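You operate a simulated robot arm through the tools that you are given. There is no shell and no other tool.

The job below is to be done with a simulated robot arm. You get a single attempt, and the scene is never put back.

Task
Wind the leftover red thread on to the wooden rack's red cone.
Fine: leftover on the feed pin, rack cone on the winder pin, yellow lever down; run it till it stops.
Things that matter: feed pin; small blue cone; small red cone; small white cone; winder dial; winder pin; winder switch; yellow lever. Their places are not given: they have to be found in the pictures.

It is judged by the outcome, as a careful person would: the job done as asked, and still so three seconds after it is handed in. It fails if anything else is knocked over, pushed out of place, dropped, spilled or broken.

Robot
A 7-joint arm with a two-finger parallel gripper, fixed in place. Base frame: the origin is at the foot of the arm, x ahead of it, y to its left, z up; the work surface is at about z = 880. Lengths are in mm, angles in rad, forces in N, time in s.
With the tool pointing down near the work surface it reaches from about 300 to 700 mm from the base axis. Its first joint turns from -1.152 to 1.152 rad. Payload 1.57 kg.
Tool frame: the origin (TCP) lies between the finger pads and is the grasp point; the fingertips stand 30 mm ahead of it; z points along the fingers, y is the line along which they close. Largest opening 110 mm; finger width 24, thickness 12; the body of the gripper, 48 by 112 mm, starts 78 mm behind the TCP.
Orientation is that of the tool frame in the base frame, as a unit quaternion [x, y, z, w]. With the fingers straight down and closing along the base's y, the tool's x points along the base's -x, its y along +y and its z along -z.

Tools
- The arm moves only by the tool move_arm. Its argument "motion" is a list of rows, each an object of numbers (a shift or turn left out is 0, a gripper value left out holds the last): "x", "y", "z": the shift along the tool's x, y, z in mm; "rx", "ry", "rz": the turn, a rotation vector about the tool's x, y, z in rad; "grip": the gripper command, from -1 (shut) to 1 (fully open), values between in proportion. In form: [{"x": .., "y": .., "z": .., "rx": .., "ry": .., "rz": .., "grip": ..}, ...]. A call has 1 to 20 rows; each row is the pose to reach, as a shift and turn from the pose commanded when the call began, along the tool's axes at that moment. Each row takes 0.2 s and may step no farther than 50 mm and 0.15 rad from the row before; otherwise, or with a gripper value out of range, the whole call is refused. A pose out of reach is approached as far as the arm can. The call stops where the force on the tool passes 40 N (or 10 N more than at its start, if that is more) or the arm is blocked; 0.2 s more then pass. Each finger travels about 108 mm/s and halts on what it meets, pressing with about 37 N; the grip force reading is that of the motor and also rises with nothing between the fingers. The clock runs only during rows and for 0.2 s after the last one: add rows that repeat a pose to give the fingers time. It gives the time, the measured TCP pose, the force on the tool (base axes), the opening and the grip force at its end, in the units of the frame above (readings bear some noise), with the torque about the TCP (base axes, N m) and any sound that the robot's microphone picked up, and new pictures: "views" is both (left out), scene, wrist or none.
- Cameras (640 x 400 px; columns grow to the right, rows downward): "scene" is fixed at [173.1, -395.1, 1405.3]; the picture's right is [0.73, -0.69, 0.00], its down [-0.38, -0.40, -0.84] and it looks along [0.57, 0.61, -0.55] (base axes); focal length 215 px, centre (320, 200). "wrist" rides on the gripper at [70, 16, -141] in the tool frame; the picture's right is [-0.23, 0.97, 0.00], its down [-0.86, -0.20, -0.48] and it looks along [-0.47, -0.11, 0.88] (tool axes); focal length 222 px, centre (320, 200).
- point_at(camera, pixels): there is no depth. For up to 12 entries [column, row, z] of the newest picture of that camera ("zoom" is the newest enlarged one), the place [x, y] in the base frame at which the ray of that pixel passes the height z, good to about 2 mm. No time passes.
- close_up(camera, box): a new picture of the part [left, top, right, bottom] of that camera's present view, enlarged. No time passes.
- close_job(): hands the job in; it is judged then, once.

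Unless the task says otherwise, let go and move clear before handing in.

The tools are called after "Call:" as name(argument=value, ...) on one line, values as JSON. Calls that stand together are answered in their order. move_arm: Moves the arm, as the interface text tells. Its arguments: {"type":"object","properties":{"motion":{"type":"array","items":{"type":"object","properties":{"x":{"type":"number"},"y":{"type":"number"},"z":{"type":"number"},"rx":{"type":"number"},"ry":{"type":"number"},"rz":{"type":"number"},"grip":{"type":"number"}}}},"views":{"type":"string","enum":["both","scene","wrist","none"]}},"required":["motion"]} The other tools are called the same way: point_at (camera, pixels) gives the place at which the rays of pixels pass given heights; close_up (camera, box) takes an enlarged picture of a part of a camera's view; close_job () hands the job in.

At the start:

```text
t: 0.0
position: [308.6, -187.2, 1304.4]
tcp_rot: [-0.001, 1.0, -0.002, 0.0]
force: [0.2, 1.0, -0.8]
moment: [-0.01, 0.0, 0.0]
width: 109.9
gripper_force: 0.0
```

scene: 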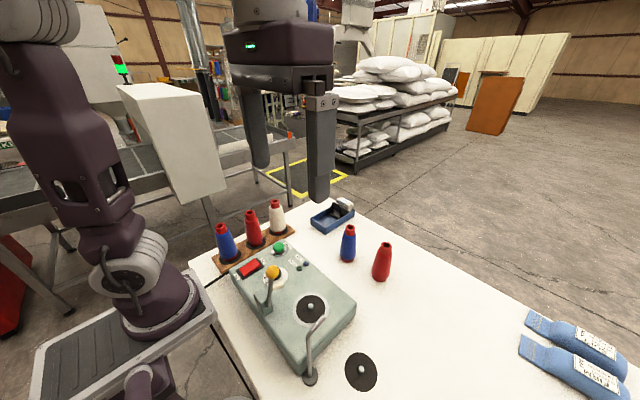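
wrist: 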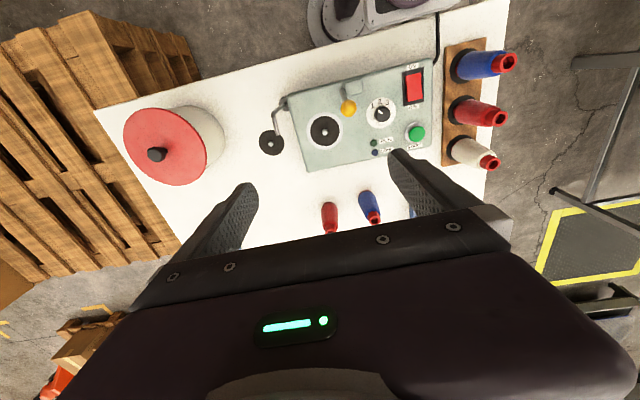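

The scene view shows the winder box around (295,300), the rack with blue, red and white cones around (250,235), and loose blue and red cones at (348,243) and (382,262). I'll enlarge both views before moving.

Call:
close_up(camera="scene", box=[190, 190, 420, 400])

Call:
close_up(camera="wrist", box=[240, 30, 530, 240])

```text
1.90 times, centred on (305, 295) of scene
```

zoom: 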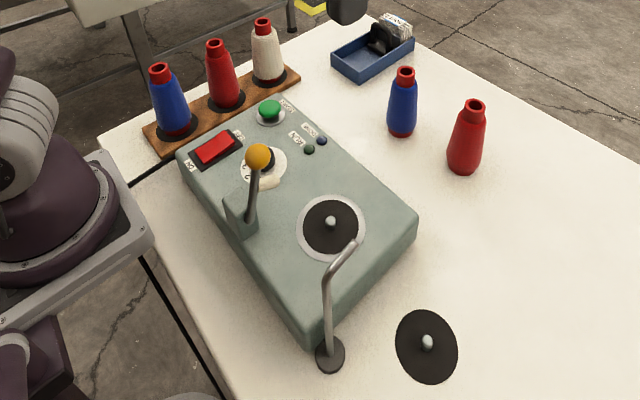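

```text
1.90 times, centred on (385, 135) of wrist
```

zoom: 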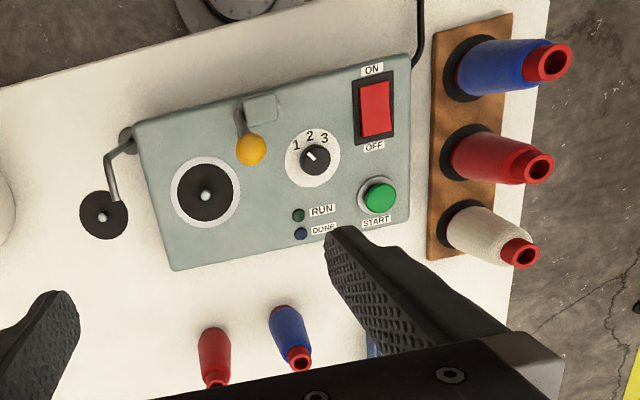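

The enlarged views show a dial marked 1 2 3, a red ON/OFF rocker, a green START button, RUN and DONE lamps, and a lever with a yellow knob. There are also printed labels near (345,207) and (590,350), so I'll read those and zoom in on the dial and the rack.

Call:
close_up(camera="scene", box=[300, 190, 370, 240])

Call:
close_up(camera="scene", box=[510, 300, 640, 400])

Call:
close_up(camera="wrist", box=[340, 60, 440, 160])

Call:
close_up(camera="scene", box=[200, 190, 300, 280])

Call:
close_up(camera="wrist", box=[90, 80, 290, 200])

Call:
close_up(camera="scene", box=[320, 210, 410, 290])

```text
8.00 times, centred on (335, 215) of scene
```

zoom: 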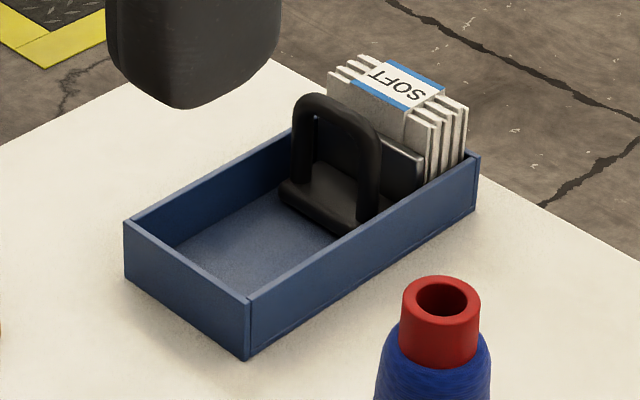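

```text
4.00 times, centred on (575, 350) of scene
```

zoom: 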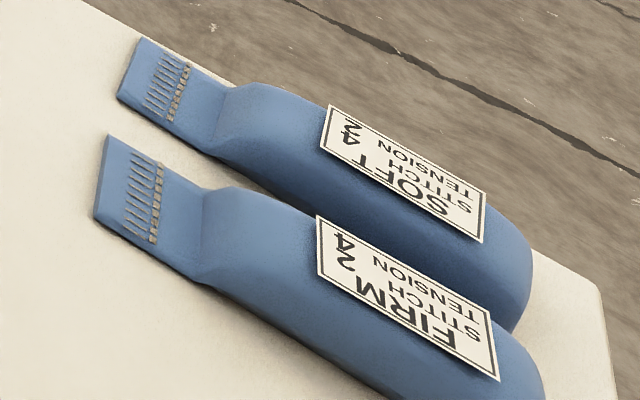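

```text
4.00 times, centred on (390, 110) of wrist
```

zoom: 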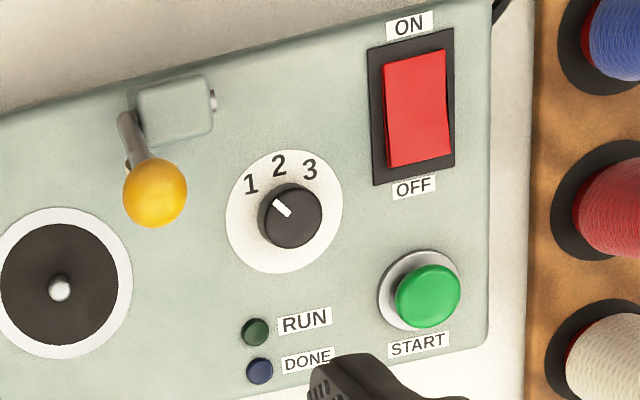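

```text
4.44 times, centred on (250, 235) of scene
```

zoom: 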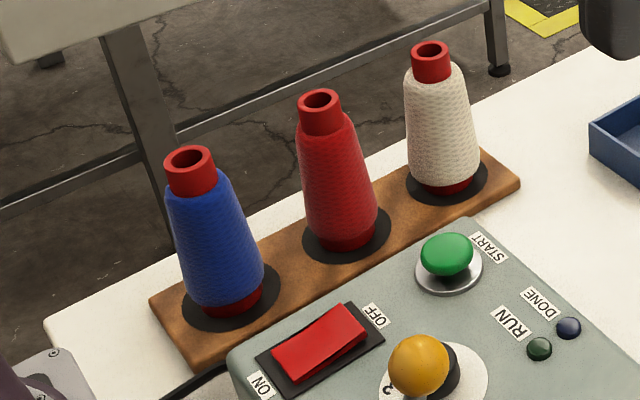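

```text
3.20 times, centred on (190, 140) of wrist
```

zoom: 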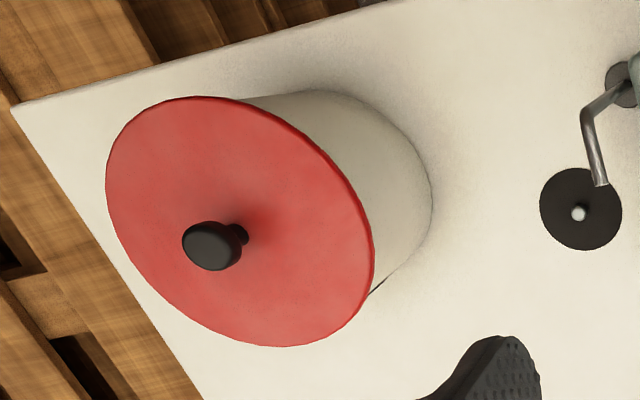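

```text
5.00 times, centred on (365, 250) of scene
```

zoom: 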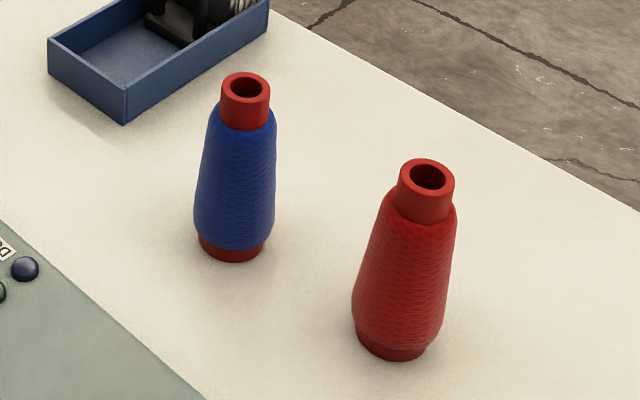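

The sandbag labels (SOFT and FIRM stitch tension) and the SOFT packs in the tray look unrelated to winding. The dial pointer sits at about 1. Next I'll locate everything by casting rays from both cameras at several heights.

Call:
point_at(camera="scene", pixels=[[361, 372, 880], [361, 370, 900], [309, 308, 940], [309, 308, 960], [268, 273, 960], [268, 273, 1000], [382, 277, 880], [385, 246, 960], [385, 246, 980], [347, 259, 880], [349, 228, 960], [349, 228, 980]])

Call:
point_at(camera="wrist", pixels=[[271, 143, 880], [271, 143, 900], [325, 131, 940], [325, 131, 960], [348, 108, 960], [348, 108, 1000], [329, 230, 960], [329, 230, 980], [376, 218, 960], [376, 218, 980], [497, 118, 980], [497, 118, 1000]])

```text
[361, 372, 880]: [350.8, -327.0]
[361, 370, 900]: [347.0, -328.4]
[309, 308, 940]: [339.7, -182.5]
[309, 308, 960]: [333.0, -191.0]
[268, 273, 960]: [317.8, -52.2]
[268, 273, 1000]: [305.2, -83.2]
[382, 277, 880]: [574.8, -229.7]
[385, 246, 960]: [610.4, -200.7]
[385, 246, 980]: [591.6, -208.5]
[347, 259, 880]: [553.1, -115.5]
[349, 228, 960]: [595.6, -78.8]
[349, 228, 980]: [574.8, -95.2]
```

```text
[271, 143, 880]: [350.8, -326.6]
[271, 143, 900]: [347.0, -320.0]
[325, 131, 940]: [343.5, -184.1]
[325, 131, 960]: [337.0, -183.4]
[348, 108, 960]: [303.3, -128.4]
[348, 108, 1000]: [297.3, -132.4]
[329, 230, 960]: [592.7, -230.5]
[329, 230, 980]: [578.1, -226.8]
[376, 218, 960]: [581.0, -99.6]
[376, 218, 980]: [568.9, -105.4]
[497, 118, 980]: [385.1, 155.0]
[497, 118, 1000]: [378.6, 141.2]
```

The feed pin comes out at about (351,-327), and both cameras agree. To fix the loose cones and panel parts more exactly, I'll zoom in on the wrist view of the loose cones and tray.

Call:
close_up(camera="wrist", box=[300, 170, 430, 250])

Call:
close_up(camera="wrist", box=[430, 30, 530, 180])

Call:
close_up(camera="scene", box=[220, 240, 360, 400])

```text
4.92 times, centred on (365, 210) of wrist
```

zoom: 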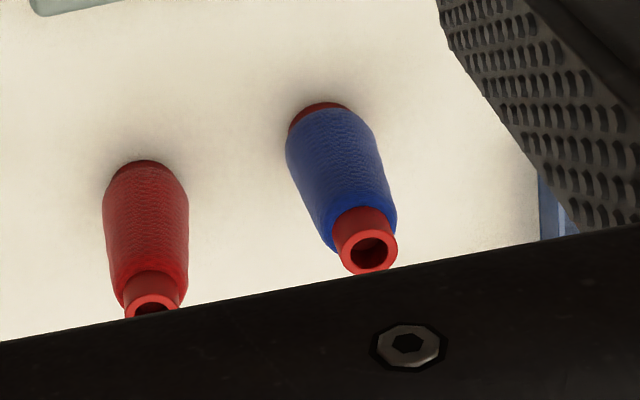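

```text
2.67 times, centred on (480, 105) of wrist
```

zoom: 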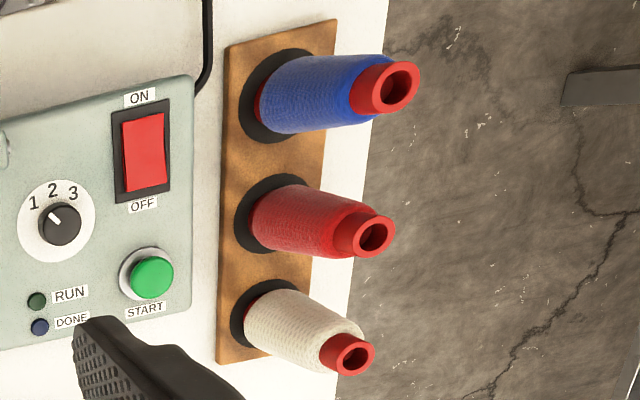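

```text
2.50 times, centred on (290, 320) of scene
```

zoom: 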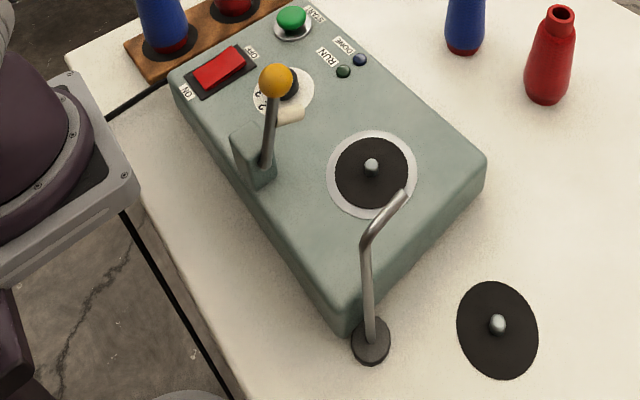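

The knob triangulates to roughly (285,-139,1068), so the lever is standing up now, and the box top is at about z=940. I'll zoom right in on the lever, rocker and dial to judge their current state and which way they swing.

Call:
close_up(camera="scene", box=[240, 250, 320, 320])

Call:
close_up(camera="wrist", box=[335, 70, 405, 130])

Call:
close_up(camera="wrist", box=[395, 60, 435, 150])

Call:
close_up(camera="scene", box=[230, 240, 290, 285])

```text
5.71 times, centred on (280, 285) of scene
```

zoom: 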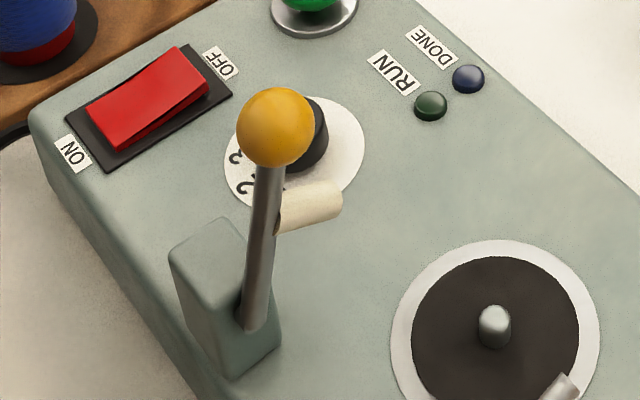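

```text
6.67 times, centred on (370, 100) of wrist
```

zoom: 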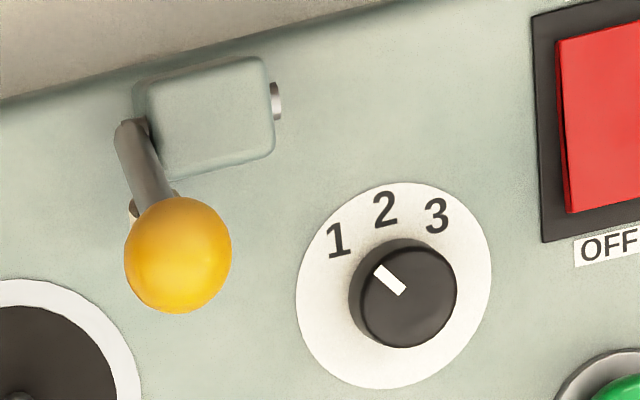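

```text
4.44 times, centred on (415, 105) of wrist
```

zoom: 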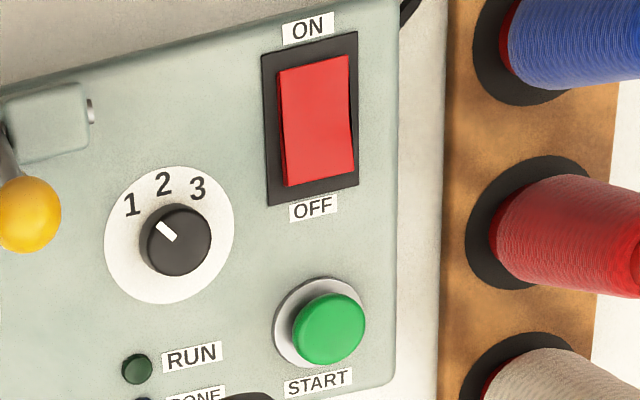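

```text
8.89 times, centred on (260, 262) of scene
```

zoom: 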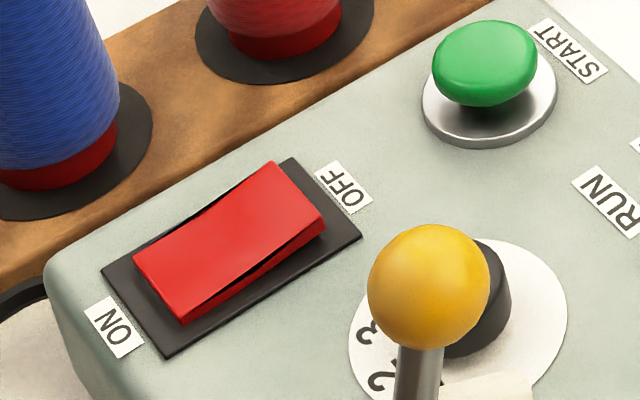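

The OFF end of the rocker looks raised at (300,190) in the zoom, which suggests ON is already pressed in. The lever carries a white side roller facing the winder pin, so "down" should mean swinging toward +x, against the cone. I'll cast rays for the panel items in this zoom.

Call:
point_at(camera="zoom", pixels=[[485, 55, 960], [485, 55, 970], [490, 110, 945], [190, 285, 950], [190, 285, 960], [275, 200, 950], [275, 200, 960], [430, 285, 1060], [430, 285, 1070], [65, 285, 945], [115, 320, 945], [345, 187, 945]])

Call:
point_at(camera="wrist", pixels=[[416, 133, 960], [416, 133, 970], [415, 71, 945], [418, 101, 945], [409, 85, 955], [382, 113, 945], [289, 95, 940], [433, 62, 940], [302, 170, 940], [438, 140, 940], [274, 100, 880], [271, 143, 890]])

```text
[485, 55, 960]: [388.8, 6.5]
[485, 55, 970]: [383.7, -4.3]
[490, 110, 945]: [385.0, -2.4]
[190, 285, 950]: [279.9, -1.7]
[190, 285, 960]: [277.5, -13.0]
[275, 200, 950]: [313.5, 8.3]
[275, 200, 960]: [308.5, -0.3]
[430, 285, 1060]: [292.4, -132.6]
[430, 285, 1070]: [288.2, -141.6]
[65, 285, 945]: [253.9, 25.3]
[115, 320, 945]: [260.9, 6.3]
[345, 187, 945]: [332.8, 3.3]
```

```text
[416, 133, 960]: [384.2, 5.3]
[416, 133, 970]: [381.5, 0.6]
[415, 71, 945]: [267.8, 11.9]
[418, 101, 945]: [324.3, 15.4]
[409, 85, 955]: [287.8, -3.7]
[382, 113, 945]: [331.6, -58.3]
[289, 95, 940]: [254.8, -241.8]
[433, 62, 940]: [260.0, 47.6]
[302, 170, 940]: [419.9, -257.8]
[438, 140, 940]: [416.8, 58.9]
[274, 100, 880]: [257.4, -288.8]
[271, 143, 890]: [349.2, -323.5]
```

START comes out at about (385,1) and the box top at roughly z=930. Now I'll triangulate the thread guide post and its tip, which must not be hit, plus the rack cone tops and the loose cone tops.

Call:
point_at(camera="scene", pixels=[[323.6, 318, 960], [323.6, 318, 1000], [309, 376, 880], [306, 337, 960], [306, 337, 1000], [249.5, 212.5, 1000], [249.5, 212.5, 1020], [219.5, 225.5, 1000], [277, 200.5, 1000], [385, 244.5, 985], [385, 244.5, 995], [349, 227, 990]])

Call:
point_at(camera="wrist", pixels=[[278.4, 135.3, 960], [278.4, 135.3, 1000], [276, 108, 960], [274.5, 112, 1000], [500, 118, 1000], [500, 118, 1020], [509.5, 62, 1000], [492.5, 162.5, 1000], [331, 231.5, 985], [331, 231.5, 995], [375.5, 219.5, 980], [375.5, 219.5, 990]])

```text
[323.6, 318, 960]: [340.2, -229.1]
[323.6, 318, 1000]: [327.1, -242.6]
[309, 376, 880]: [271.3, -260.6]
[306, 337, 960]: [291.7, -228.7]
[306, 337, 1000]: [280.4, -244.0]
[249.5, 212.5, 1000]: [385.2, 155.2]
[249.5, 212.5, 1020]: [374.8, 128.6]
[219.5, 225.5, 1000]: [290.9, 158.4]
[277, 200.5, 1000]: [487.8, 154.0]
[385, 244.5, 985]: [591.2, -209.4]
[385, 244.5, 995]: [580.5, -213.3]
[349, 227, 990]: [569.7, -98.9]
```

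```text
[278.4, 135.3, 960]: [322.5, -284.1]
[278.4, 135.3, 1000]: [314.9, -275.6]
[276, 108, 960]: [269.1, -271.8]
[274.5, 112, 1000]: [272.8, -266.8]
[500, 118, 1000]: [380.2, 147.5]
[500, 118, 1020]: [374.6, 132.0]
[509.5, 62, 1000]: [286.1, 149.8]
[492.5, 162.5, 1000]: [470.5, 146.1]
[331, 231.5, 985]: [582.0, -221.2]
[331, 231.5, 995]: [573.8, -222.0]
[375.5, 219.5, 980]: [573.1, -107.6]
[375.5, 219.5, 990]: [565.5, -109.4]
```

Triangulating gives the rack red cone's top at about (377,137,1014), the guide tip at about (305,-263,1060) and its post at about (268,-262). I'll now find the lever's pivot, the roller, the box corners and the loose cone top more precisely.

Call:
point_at(camera="scene", pixels=[[267.7, 306.4, 940], [267.7, 306.4, 960], [278, 287, 1000], [278, 287, 1020], [386.2, 245.6, 995], [386.2, 245.6, 1005], [379.6, 277, 880], [347, 260, 880], [306.5, 307, 930]])

Call:
point_at(camera="wrist", pixels=[[341, 89.5, 940], [341, 89.5, 960], [342.3, 101, 1000], [342.3, 101, 1020], [331, 232.8, 995], [331, 232.8, 1005], [329.5, 204, 880], [364, 192, 880], [324, 132, 930]])

```text
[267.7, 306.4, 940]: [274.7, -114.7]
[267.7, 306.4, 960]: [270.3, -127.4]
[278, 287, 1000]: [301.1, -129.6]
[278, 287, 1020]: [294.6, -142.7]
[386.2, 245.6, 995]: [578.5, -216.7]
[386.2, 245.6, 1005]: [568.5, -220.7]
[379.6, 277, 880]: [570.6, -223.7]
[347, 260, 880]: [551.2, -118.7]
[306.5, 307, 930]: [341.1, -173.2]
```

```text
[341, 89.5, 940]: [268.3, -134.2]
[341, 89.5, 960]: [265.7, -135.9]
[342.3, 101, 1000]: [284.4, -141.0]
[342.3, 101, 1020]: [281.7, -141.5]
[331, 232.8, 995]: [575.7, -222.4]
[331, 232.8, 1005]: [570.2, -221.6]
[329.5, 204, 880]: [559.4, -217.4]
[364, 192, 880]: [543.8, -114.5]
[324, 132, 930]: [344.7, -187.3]
```

The loose red cone stands at about (570,-222) with its top at z≈1005. The lever pivots at about (266,-136,970) and leans slightly toward +x, so it swings down toward +x. I'll move to a hover over the loose red cone with the fingers partly open.

Call:
move_arm(motion=[{"x": -33, "y": -4, "z": 20, "grip": 0.2}, {"x": -66, "y": -9, "z": 42}, {"x": -99, "y": -13, "z": 64}, {"x": -132, "y": -18, "z": 86}, {"x": -165, "y": -22, "z": 108}, {"x": -198, "y": -27, "z": 130}, {"x": -231, "y": -31, "z": 152}, {"x": -261, "y": -35, "z": 172}, {"x": -261, "y": -35, "z": 172}], views="both")

```text
t: 2.0
position: [568.1, -223.0, 1132.9]
tcp_rot: [-0.001, 1.0, 0.0, 0.0]
force: [0.0, 0.1, 0.2]
moment: [-0.01, -0.02, 0.0]
width: 66.0
gripper_force: 0.1
```

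scene: 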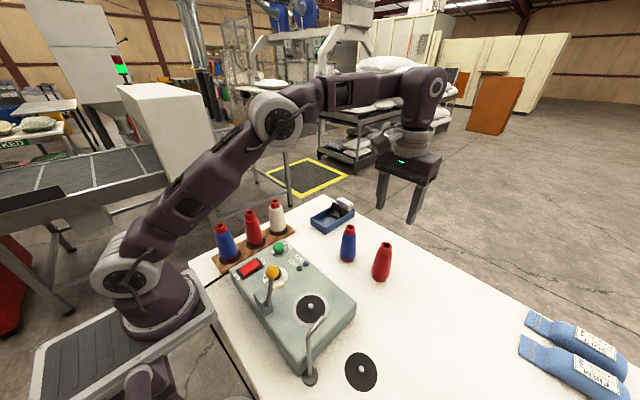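
wrist: 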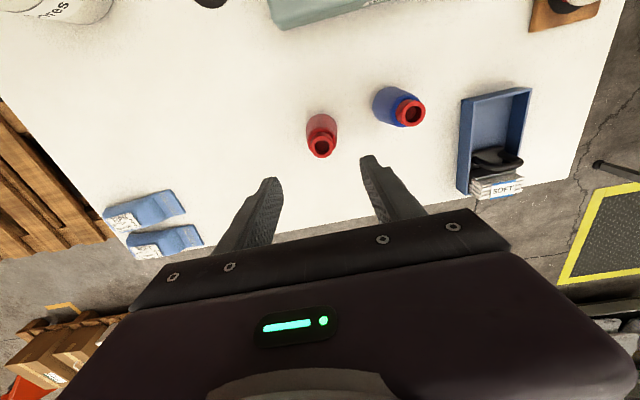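

The cone top sits at (321,145), close to the predicted column, so I'm nearly centred over it. The white pot at upper left carries some lettering ending in "res" near (60,10), so I'll zoom on that and on the cone tops.

Call:
close_up(camera="wrist", box=[0, 0, 130, 60])

Call:
close_up(camera="wrist", box=[270, 70, 450, 190])

Call:
point_at(camera="wrist", pixels=[[321, 145, 1000], [321, 145, 1005], [321, 145, 1010], [411, 113, 990], [411, 113, 1000]])

```text
4.92 times, centred on (65, 30) of wrist
```

zoom: 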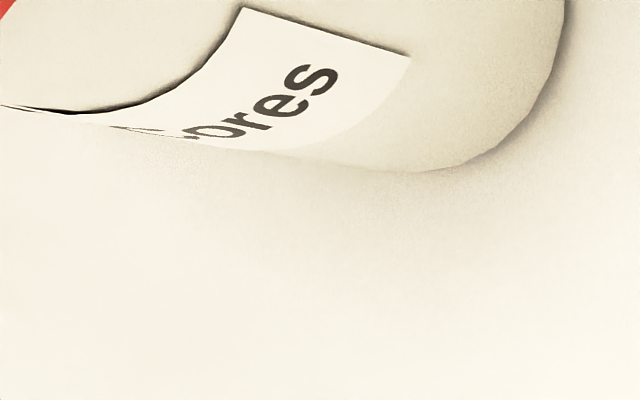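

```text
3.33 times, centred on (360, 130) of wrist
```

zoom: 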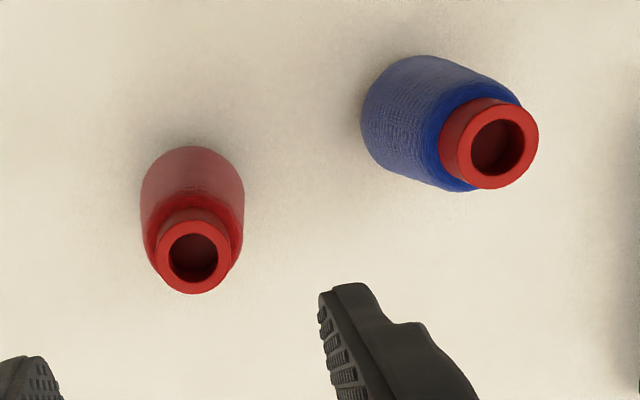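

```text
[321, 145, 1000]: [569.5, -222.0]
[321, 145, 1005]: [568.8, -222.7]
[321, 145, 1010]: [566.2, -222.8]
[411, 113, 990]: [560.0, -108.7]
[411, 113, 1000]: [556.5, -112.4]
```

The pot is labelled "Cores", so it isn't part of this job. The cone's hole centre is at (321.9,147.4), putting the cone at about (570,-221) with its top near z=1004. I'll descend so the pads reach only the bare red tube.

Call:
move_arm(motion=[{"x": -2, "y": 1.7, "z": 30, "grip": 0.2}, {"x": -2, "y": 1.7, "z": 60}, {"x": -2, "y": 1.7, "z": 90}, {"x": -2, "y": 1.7, "z": 105}, {"x": -2, "y": 1.7, "z": 119}, {"x": -2, "y": 1.7, "z": 119}], views="both")

```text
t: 3.4
position: [571.4, -222.0, 1014.6]
tcp_rot: [-0.001, 1.0, -0.001, -0.001]
force: [-0.4, 0.5, -1.1]
moment: [0.01, 0.0, 0.01]
width: 66.1
gripper_force: 0.0
```

scene: 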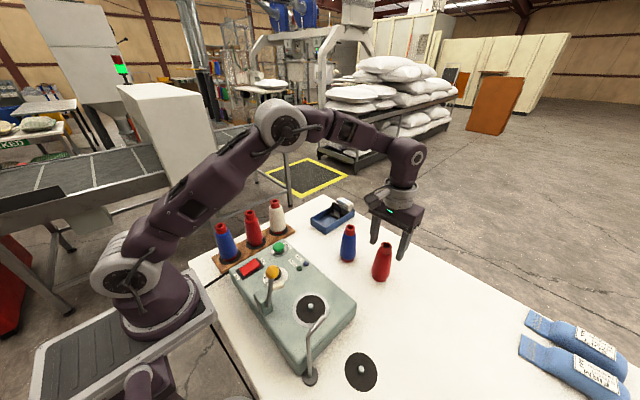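
wrist: 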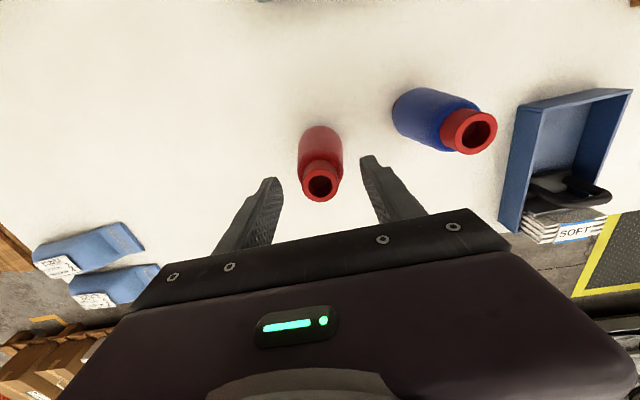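

The rim now appears at about (320,184), between the fingers. I'll zoom in both views to check centring and height before closing.

Call:
close_up(camera="wrist", box=[260, 110, 420, 240])

Call:
close_up(camera="scene", box=[340, 190, 440, 290])

```text
3.08 times, centred on (340, 175) of wrist
```

zoom: 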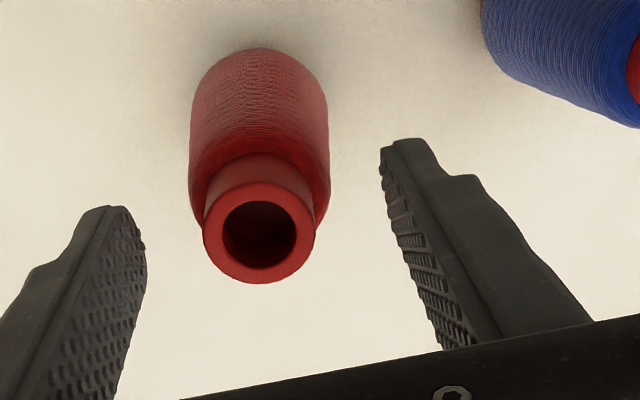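

```text
4.00 times, centred on (390, 240) of scene
```

zoom: 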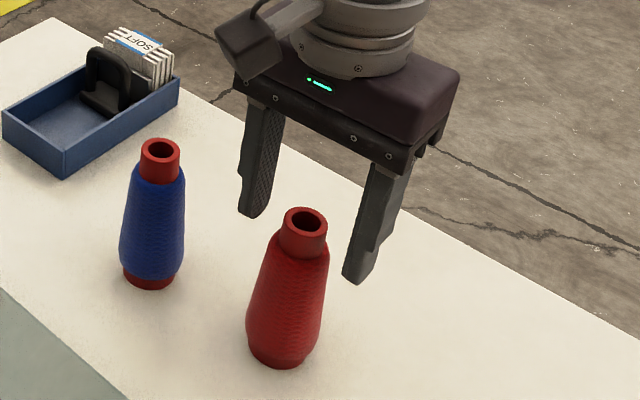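

The hole centre at about (320.5,186.4) matches a top roughly 12 mm below the TCP and well centred, so the fingertips cover about 17 mm of bare tube. I'll close on it and lift a little to test the hold.

Call:
move_arm(motion=[{"grip": -1}, {"grip": -1}, {"grip": -1}, {"grip": -1}, {"z": -4}, {"z": -10}, {"z": -20}, {"z": -30}, {"z": -30}], views="both")

```text
t: 5.4
position: [569.8, -221.0, 1042.9]
tcp_rot: [-0.001, 1.0, -0.001, 0.0]
force: [0.1, 0.9, 0.0]
moment: [0.0, -0.03, 0.02]
width: 28.5
gripper_force: 36.7
```

scene: 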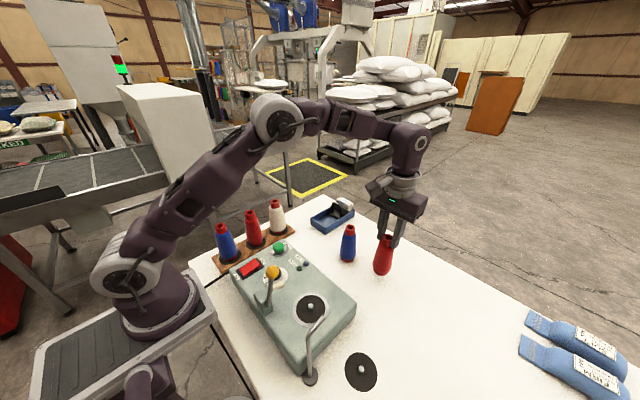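
wrist: 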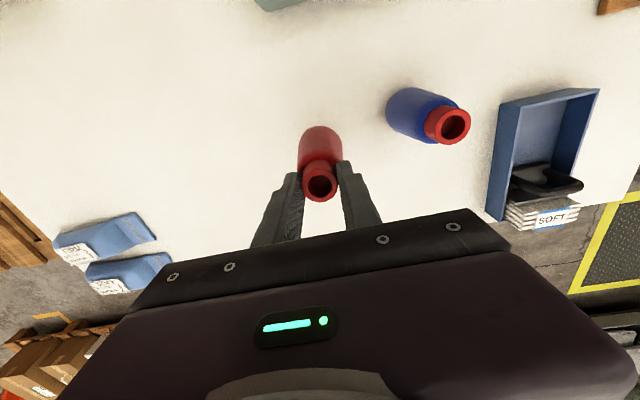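

The cone is held, with width 28.5 and force 36.7, and it lifted cleanly. I'll raise it and carry it in an arc toward the feed pin, staying well clear of the box and guide.

Call:
move_arm(motion=[{"z": -30}, {"z": -60}, {"z": -90}, {"x": 36, "y": -18, "z": -90}, {"x": 73, "y": -35, "z": -90}, {"x": 110, "y": -53, "z": -90}, {"x": 146, "y": -70, "z": -90}, {"x": 183, "y": -88, "z": -90}, {"x": 219, "y": -105.5, "z": -90}, {"x": 219, "y": -105.5, "z": -90}, {"x": 219, "y": -105.5, "z": -90}], views="both")

```text
t: 7.8
position: [353.9, -326.3, 1134.5]
tcp_rot: [-0.001, 1.0, -0.001, -0.001]
force: [-0.2, -0.9, 0.0]
moment: [0.01, -0.01, -0.03]
width: 28.4
gripper_force: 36.6
```

scene: 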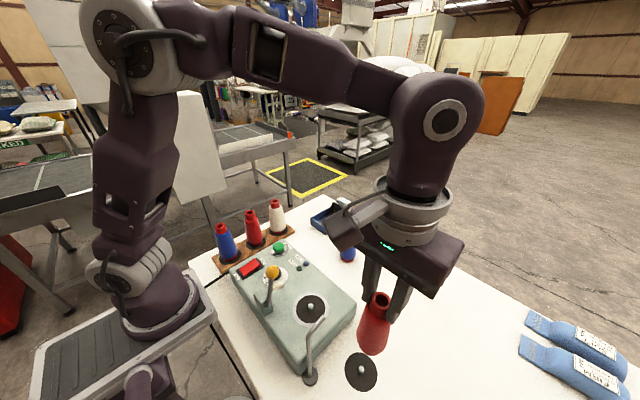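
wrist: 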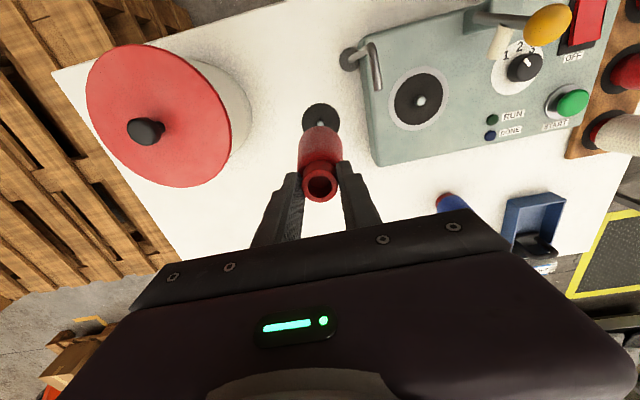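

The feed disc shows at (320,120) just beyond the cone. I'll zoom in to refine the pin position in both views.

Call:
close_up(camera="wrist", box=[280, 90, 370, 160])

Call:
close_up(camera="scene", box=[320, 330, 410, 400])

Call:
close_up(camera="wrist", box=[340, 0, 640, 180])

```text
5.71 times, centred on (325, 125) of wrist
```

zoom: 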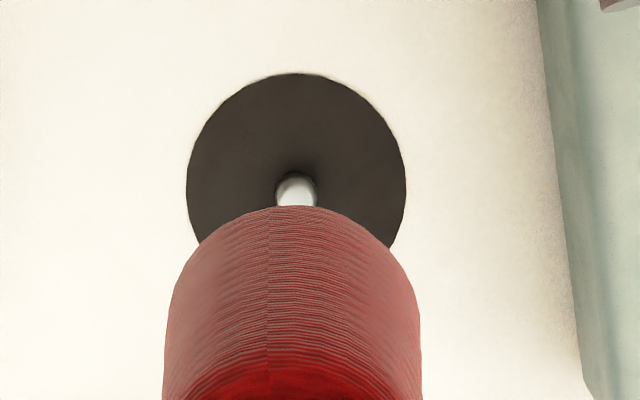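

```text
5.71 times, centred on (365, 365) of scene
```

zoom: 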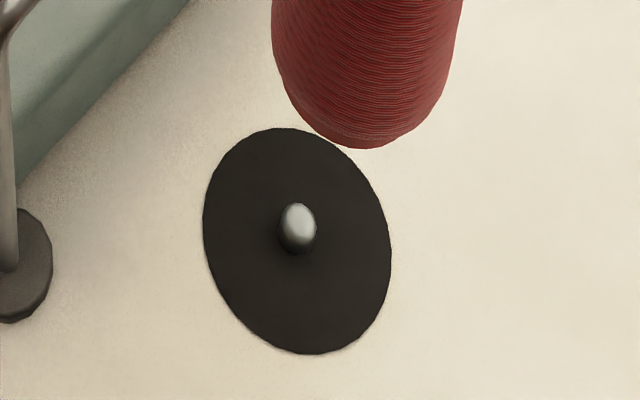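

```text
2.13 times, centred on (490, 90) of wrist
```

zoom: 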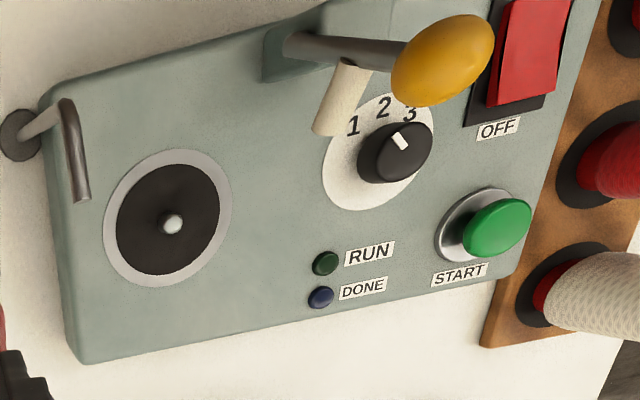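

The disc is clear in both zooms, with its centre at about (321,122.4) in the wrist view and (361,372.1) in the scene view. I'll cast those exactly, together with the axis of the held cone.

Call:
point_at(camera="wrist", pixels=[[321, 122.4, 880], [321, 122.4, 884], [320.2, 125, 895], [320.5, 187, 1122], [320.5, 184, 1122], [311, 129, 880], [460, 0, 1000]])

Call:
point_at(camera="scene", pixels=[[361, 372.1, 880], [361, 372.1, 884], [361, 370, 890], [361, 369, 895], [365.5, 355, 1000], [370, 355, 1000], [380, 299, 1122]])

Call:
close_up(camera="scene", box=[330, 260, 440, 360])

Call:
close_up(camera="wrist", box=[270, 100, 370, 210])

```text
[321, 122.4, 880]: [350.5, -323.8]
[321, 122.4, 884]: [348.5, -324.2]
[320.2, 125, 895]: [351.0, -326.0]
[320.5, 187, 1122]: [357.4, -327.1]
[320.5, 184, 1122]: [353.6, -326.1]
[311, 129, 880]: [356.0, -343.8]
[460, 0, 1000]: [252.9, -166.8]
```

```text
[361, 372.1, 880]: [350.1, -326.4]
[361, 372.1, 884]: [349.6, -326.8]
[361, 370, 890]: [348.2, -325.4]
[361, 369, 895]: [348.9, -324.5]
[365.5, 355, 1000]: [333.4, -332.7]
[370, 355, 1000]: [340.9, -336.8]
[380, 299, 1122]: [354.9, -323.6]
```

```text
4.00 times, centred on (385, 310) of scene
```

zoom: 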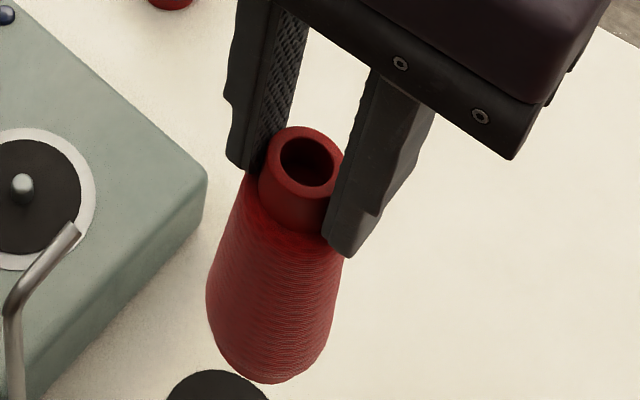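

```text
3.64 times, centred on (320, 155) of wrist
```

zoom: 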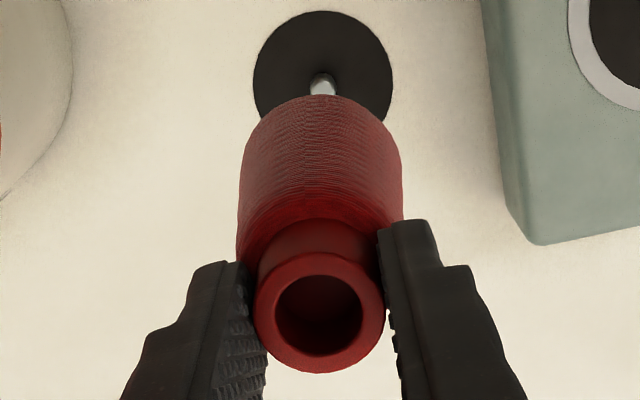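

The feed pin comes out at about (350,-325.5), and the held cone's axis is about 4 mm further out in x. I'll correct by -4 mm in x and +0.7 mm in y, then lower until the cone base is just above the pin tip.

Call:
move_arm(motion=[{"x": 4, "y": 0.7, "z": 20}, {"x": 4, "y": 0.7, "z": 45}, {"x": 4, "y": 0.7, "z": 70}, {"x": 4, "y": 0.7, "z": 88}, {"x": 4, "y": 0.7, "z": 88}], views="both")

Call:
close_up(camera="scene", box=[310, 300, 430, 400])

Call:
close_up(camera="wrist", box=[260, 80, 380, 210])

```text
t: 9.0
position: [348.7, -326.6, 1045.9]
tcp_rot: [-0.001, 1.0, -0.001, 0.0]
force: [1.1, 0.2, -1.4]
moment: [0.01, 0.01, 0.02]
width: 28.3
gripper_force: 37.1
```

scene: 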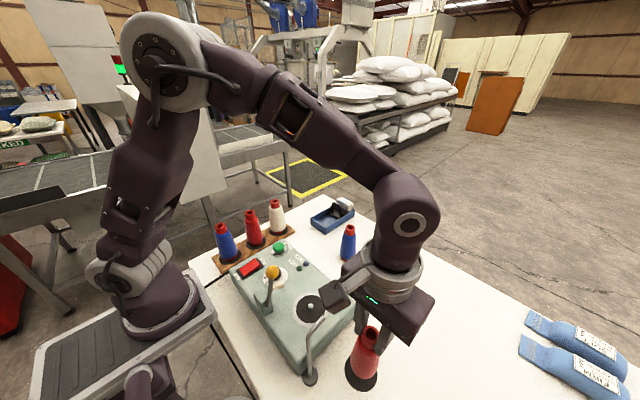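
wrist: 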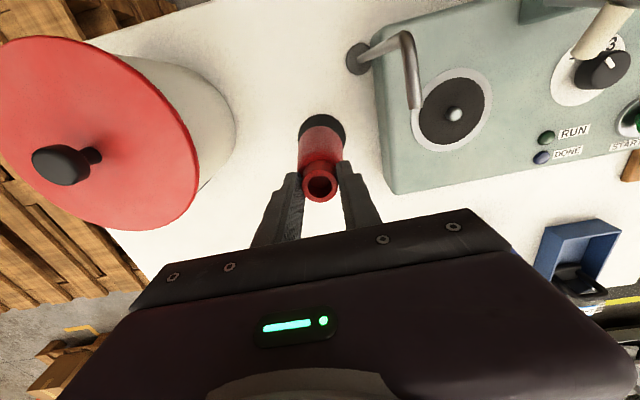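

```text
4.00 times, centred on (370, 350) of scene
```

zoom: 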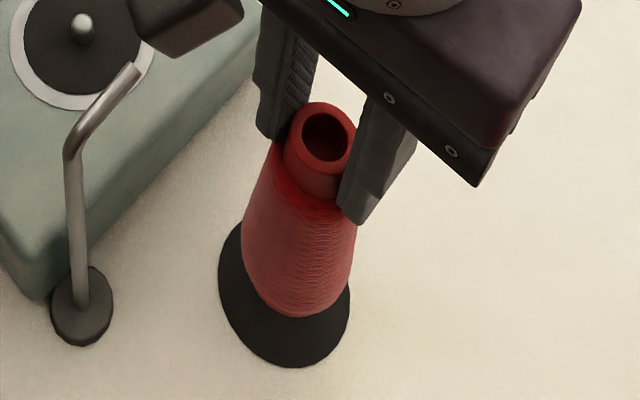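

```text
3.08 times, centred on (320, 145) of wrist
```

zoom: 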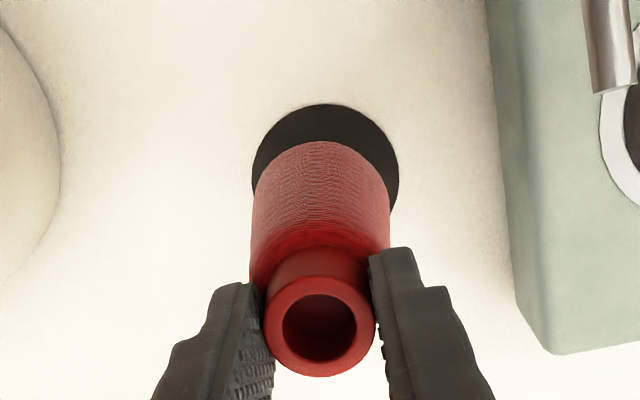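

The cone is hanging just above the disc in both views. I'll compare the rim axis and the disc centre with exact casts in each camera.

Call:
point_at(camera="wrist", pixels=[[320, 186.2, 1034], [321.8, 137.3, 882], [298.2, 113.5, 882], [321.0, 113.5, 882], [345.6, 135, 882], [297.9, 135, 882]])

Call:
point_at(camera="scene", pixels=[[370.5, 334.3, 1034], [361.1, 371.9, 882], [364.5, 379.2, 912], [364.2, 370, 912]])

```text
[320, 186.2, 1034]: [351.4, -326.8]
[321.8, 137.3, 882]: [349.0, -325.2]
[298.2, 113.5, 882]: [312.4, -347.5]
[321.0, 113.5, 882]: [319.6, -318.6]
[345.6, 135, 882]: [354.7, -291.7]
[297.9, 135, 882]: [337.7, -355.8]
```

```text
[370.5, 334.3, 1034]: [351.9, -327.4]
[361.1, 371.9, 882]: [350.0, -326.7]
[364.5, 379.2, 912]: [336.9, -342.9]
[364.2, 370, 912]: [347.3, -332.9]
```

Both cameras put the rim about 2 mm beyond and 1.5 mm to the -y side of the pin. I'll nudge by -1.5 mm in x and +1.5 mm in y, then lower gently over the pin while watching force.

Call:
move_arm(motion=[{"x": 1.5, "y": 1.5, "z": 2}, {"x": 1.5, "y": 1.5, "z": 8}, {"x": 1.5, "y": 1.5, "z": 14}, {"x": 1.5, "y": 1.5, "z": 20}, {"x": 1.5, "y": 1.5, "z": 24}, {"x": 1.5, "y": 1.5, "z": 24}], views="both")

Call:
close_up(camera="scene", box=[310, 300, 430, 400])

Call:
close_up(camera="wrist", box=[260, 80, 380, 210])

```text
t: 10.4
position: [345.9, -324.9, 1021.2]
tcp_rot: [-0.001, 1.0, -0.001, -0.001]
force: [-0.1, 1.1, -0.2]
moment: [0.0, 0.0, 0.05]
width: 28.6
gripper_force: 37.0
```

scene: 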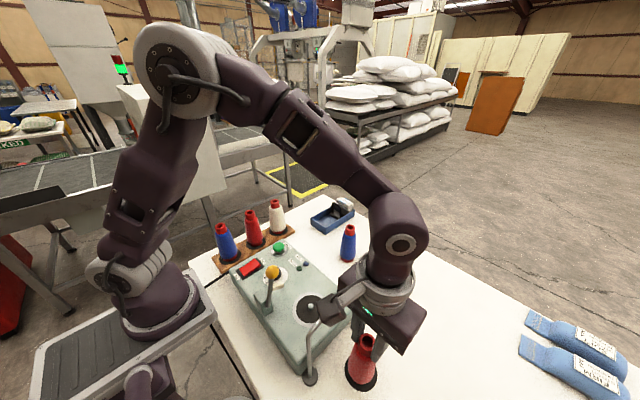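
wrist: 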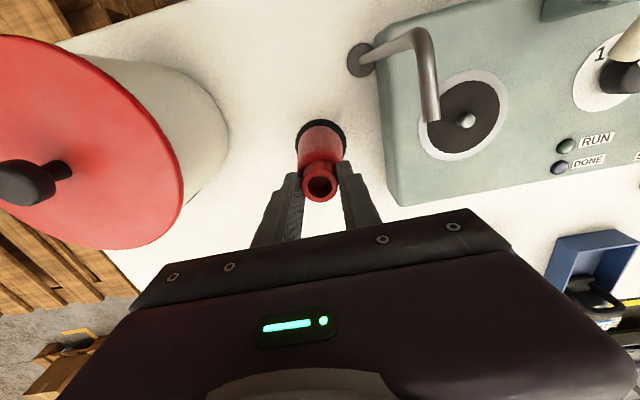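

```text
4.00 times, centred on (370, 350) of scene
```

zoom: 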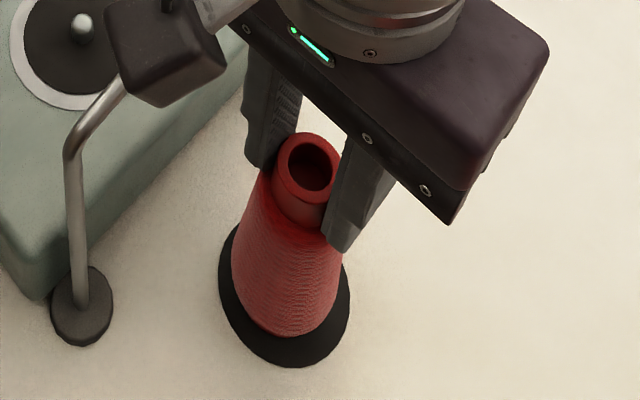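

```text
3.08 times, centred on (320, 145) of wrist
```

zoom: 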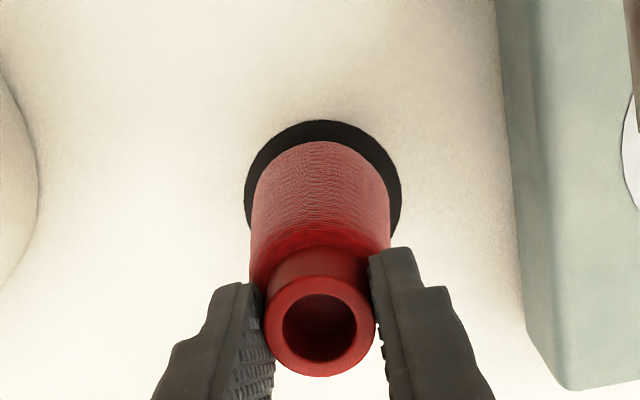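

There's no contact force (about 1 N), and the cone base is now around z=888, which is below the pin tip, so the pin is inside the tube. I'll ease down the last few mm until it seats.

Call:
move_arm(motion=[{"z": 2}, {"z": 3.5}, {"z": 5}, {"z": 5}], views="none")

```text
t: 11.4
position: [346.7, -325.3, 1016.9]
tcp_rot: [-0.001, 1.0, -0.001, 0.0]
force: [0.3, 0.4, -0.6]
moment: [0.03, 0.02, 0.01]
width: 28.1
gripper_force: 37.5
```

There's still no seating force at TCP z≈1017, so I'll lower in 1 mm steps.

Call:
move_arm(motion=[{"z": 1}, {"z": 2}, {"z": 3}, {"z": 3}], views="none")

```text
t: 12.4
position: [345.6, -324.8, 1015.3]
tcp_rot: [-0.001, 1.0, -0.001, 0.0]
force: [-3.2, 6.5, 36.5]
moment: [0.44, 0.35, 0.01]
width: 28.5
gripper_force: 37.5
```

It has seated, reading about 36 N upward. I'll relax about 2 mm so I'm not pressing, then open the fingers and rise straight up.

Call:
move_arm(motion=[{"z": -1}, {"z": -2}, {"z": -2, "grip": -0.2}, {"z": -2, "grip": 0.1}, {"z": -2, "grip": 0.1}, {"z": -15}, {"z": -35}, {"z": -60}, {"z": -90}, {"z": -120}, {"z": -120}], views="both")

Call:
close_up(camera="scene", box=[310, 300, 430, 400])

Call:
close_up(camera="wrist", box=[260, 80, 380, 210])

```text
t: 14.8
position: [345.7, -325.1, 1135.0]
tcp_rot: [-0.001, 1.0, -0.001, 0.0]
force: [-0.1, 0.3, 0.2]
moment: [0.01, 0.01, 0.01]
width: 60.7
gripper_force: 0.1
```

scene: 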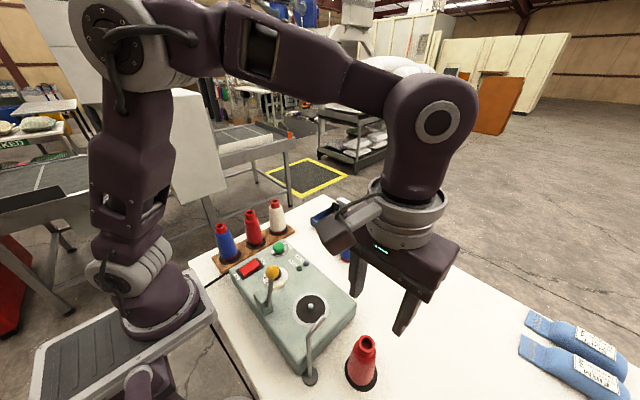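
wrist: 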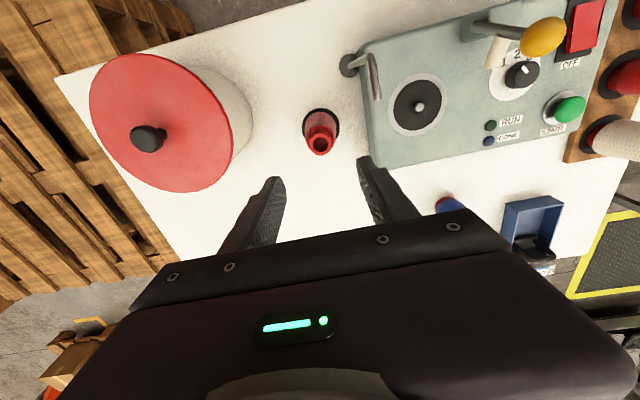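

```text
4.00 times, centred on (370, 350) of scene
```

zoom: 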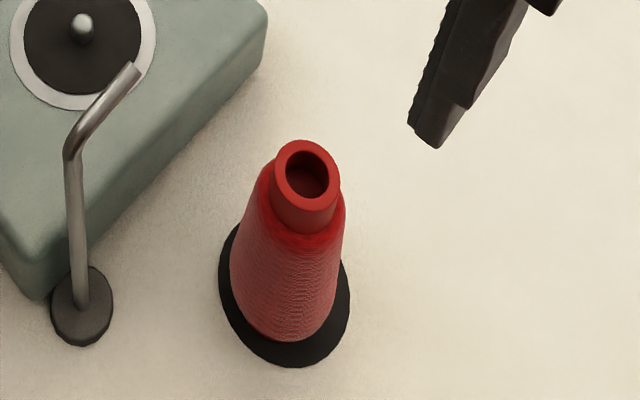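

```text
3.08 times, centred on (320, 145) of wrist
```

zoom: 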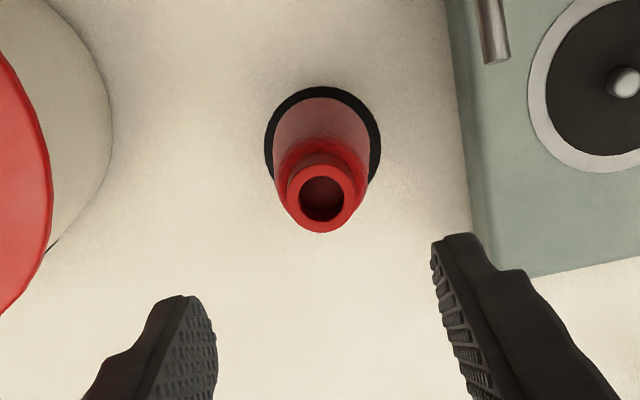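

The leftover cone stands upright and centred on the feed disc. From this pose I'll use the wrist and scene zooms to refine the winder pin, then go to the rack.

Call:
close_up(camera="wrist", box=[370, 60, 470, 150])

Call:
close_up(camera="scene", box=[270, 280, 350, 340])

```text
4.44 times, centred on (420, 105) of wrist
```

zoom: 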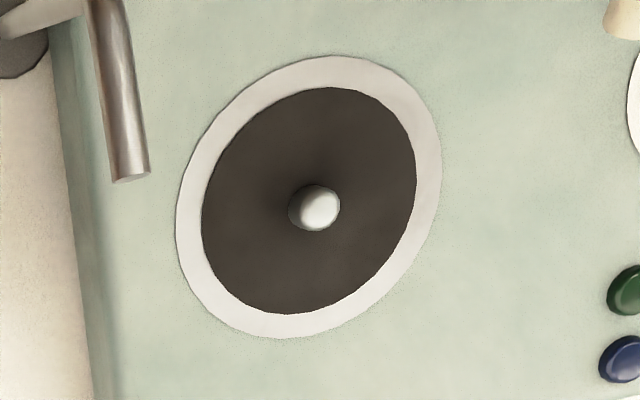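

```text
6.67 times, centred on (310, 310) of scene
```

zoom: 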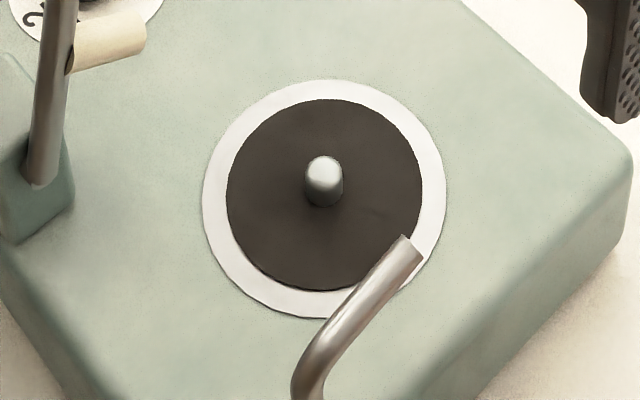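

The winder disc centre is at about (417.5,105.1) in the wrist view and (310.6,309.2) in the scene view. I'll cast both at a few heights to get its height and position.

Call:
point_at(camera="wrist", pixels=[[417.5, 105.1, 925], [417.5, 105.1, 935], [417.5, 105.1, 945], [420, 107, 945], [420, 107, 955], [372, 60, 1040], [376, 97, 1050]])

Call:
point_at(camera="scene", pixels=[[310.6, 309.2, 925], [310.6, 309.2, 935], [310.6, 309.2, 945], [310.7, 305, 945], [310.7, 305, 955], [323, 317.5, 1050], [263, 299, 960]])

```text
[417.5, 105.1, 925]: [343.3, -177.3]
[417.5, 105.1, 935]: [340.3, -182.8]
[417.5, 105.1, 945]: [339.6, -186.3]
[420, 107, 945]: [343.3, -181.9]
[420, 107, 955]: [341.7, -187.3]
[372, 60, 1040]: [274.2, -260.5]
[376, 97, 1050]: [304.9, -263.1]
```

```text
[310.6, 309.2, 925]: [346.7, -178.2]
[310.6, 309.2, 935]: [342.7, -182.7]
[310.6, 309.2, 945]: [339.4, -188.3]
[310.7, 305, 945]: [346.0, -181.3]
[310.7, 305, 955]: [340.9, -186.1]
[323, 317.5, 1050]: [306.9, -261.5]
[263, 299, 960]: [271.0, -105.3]
```

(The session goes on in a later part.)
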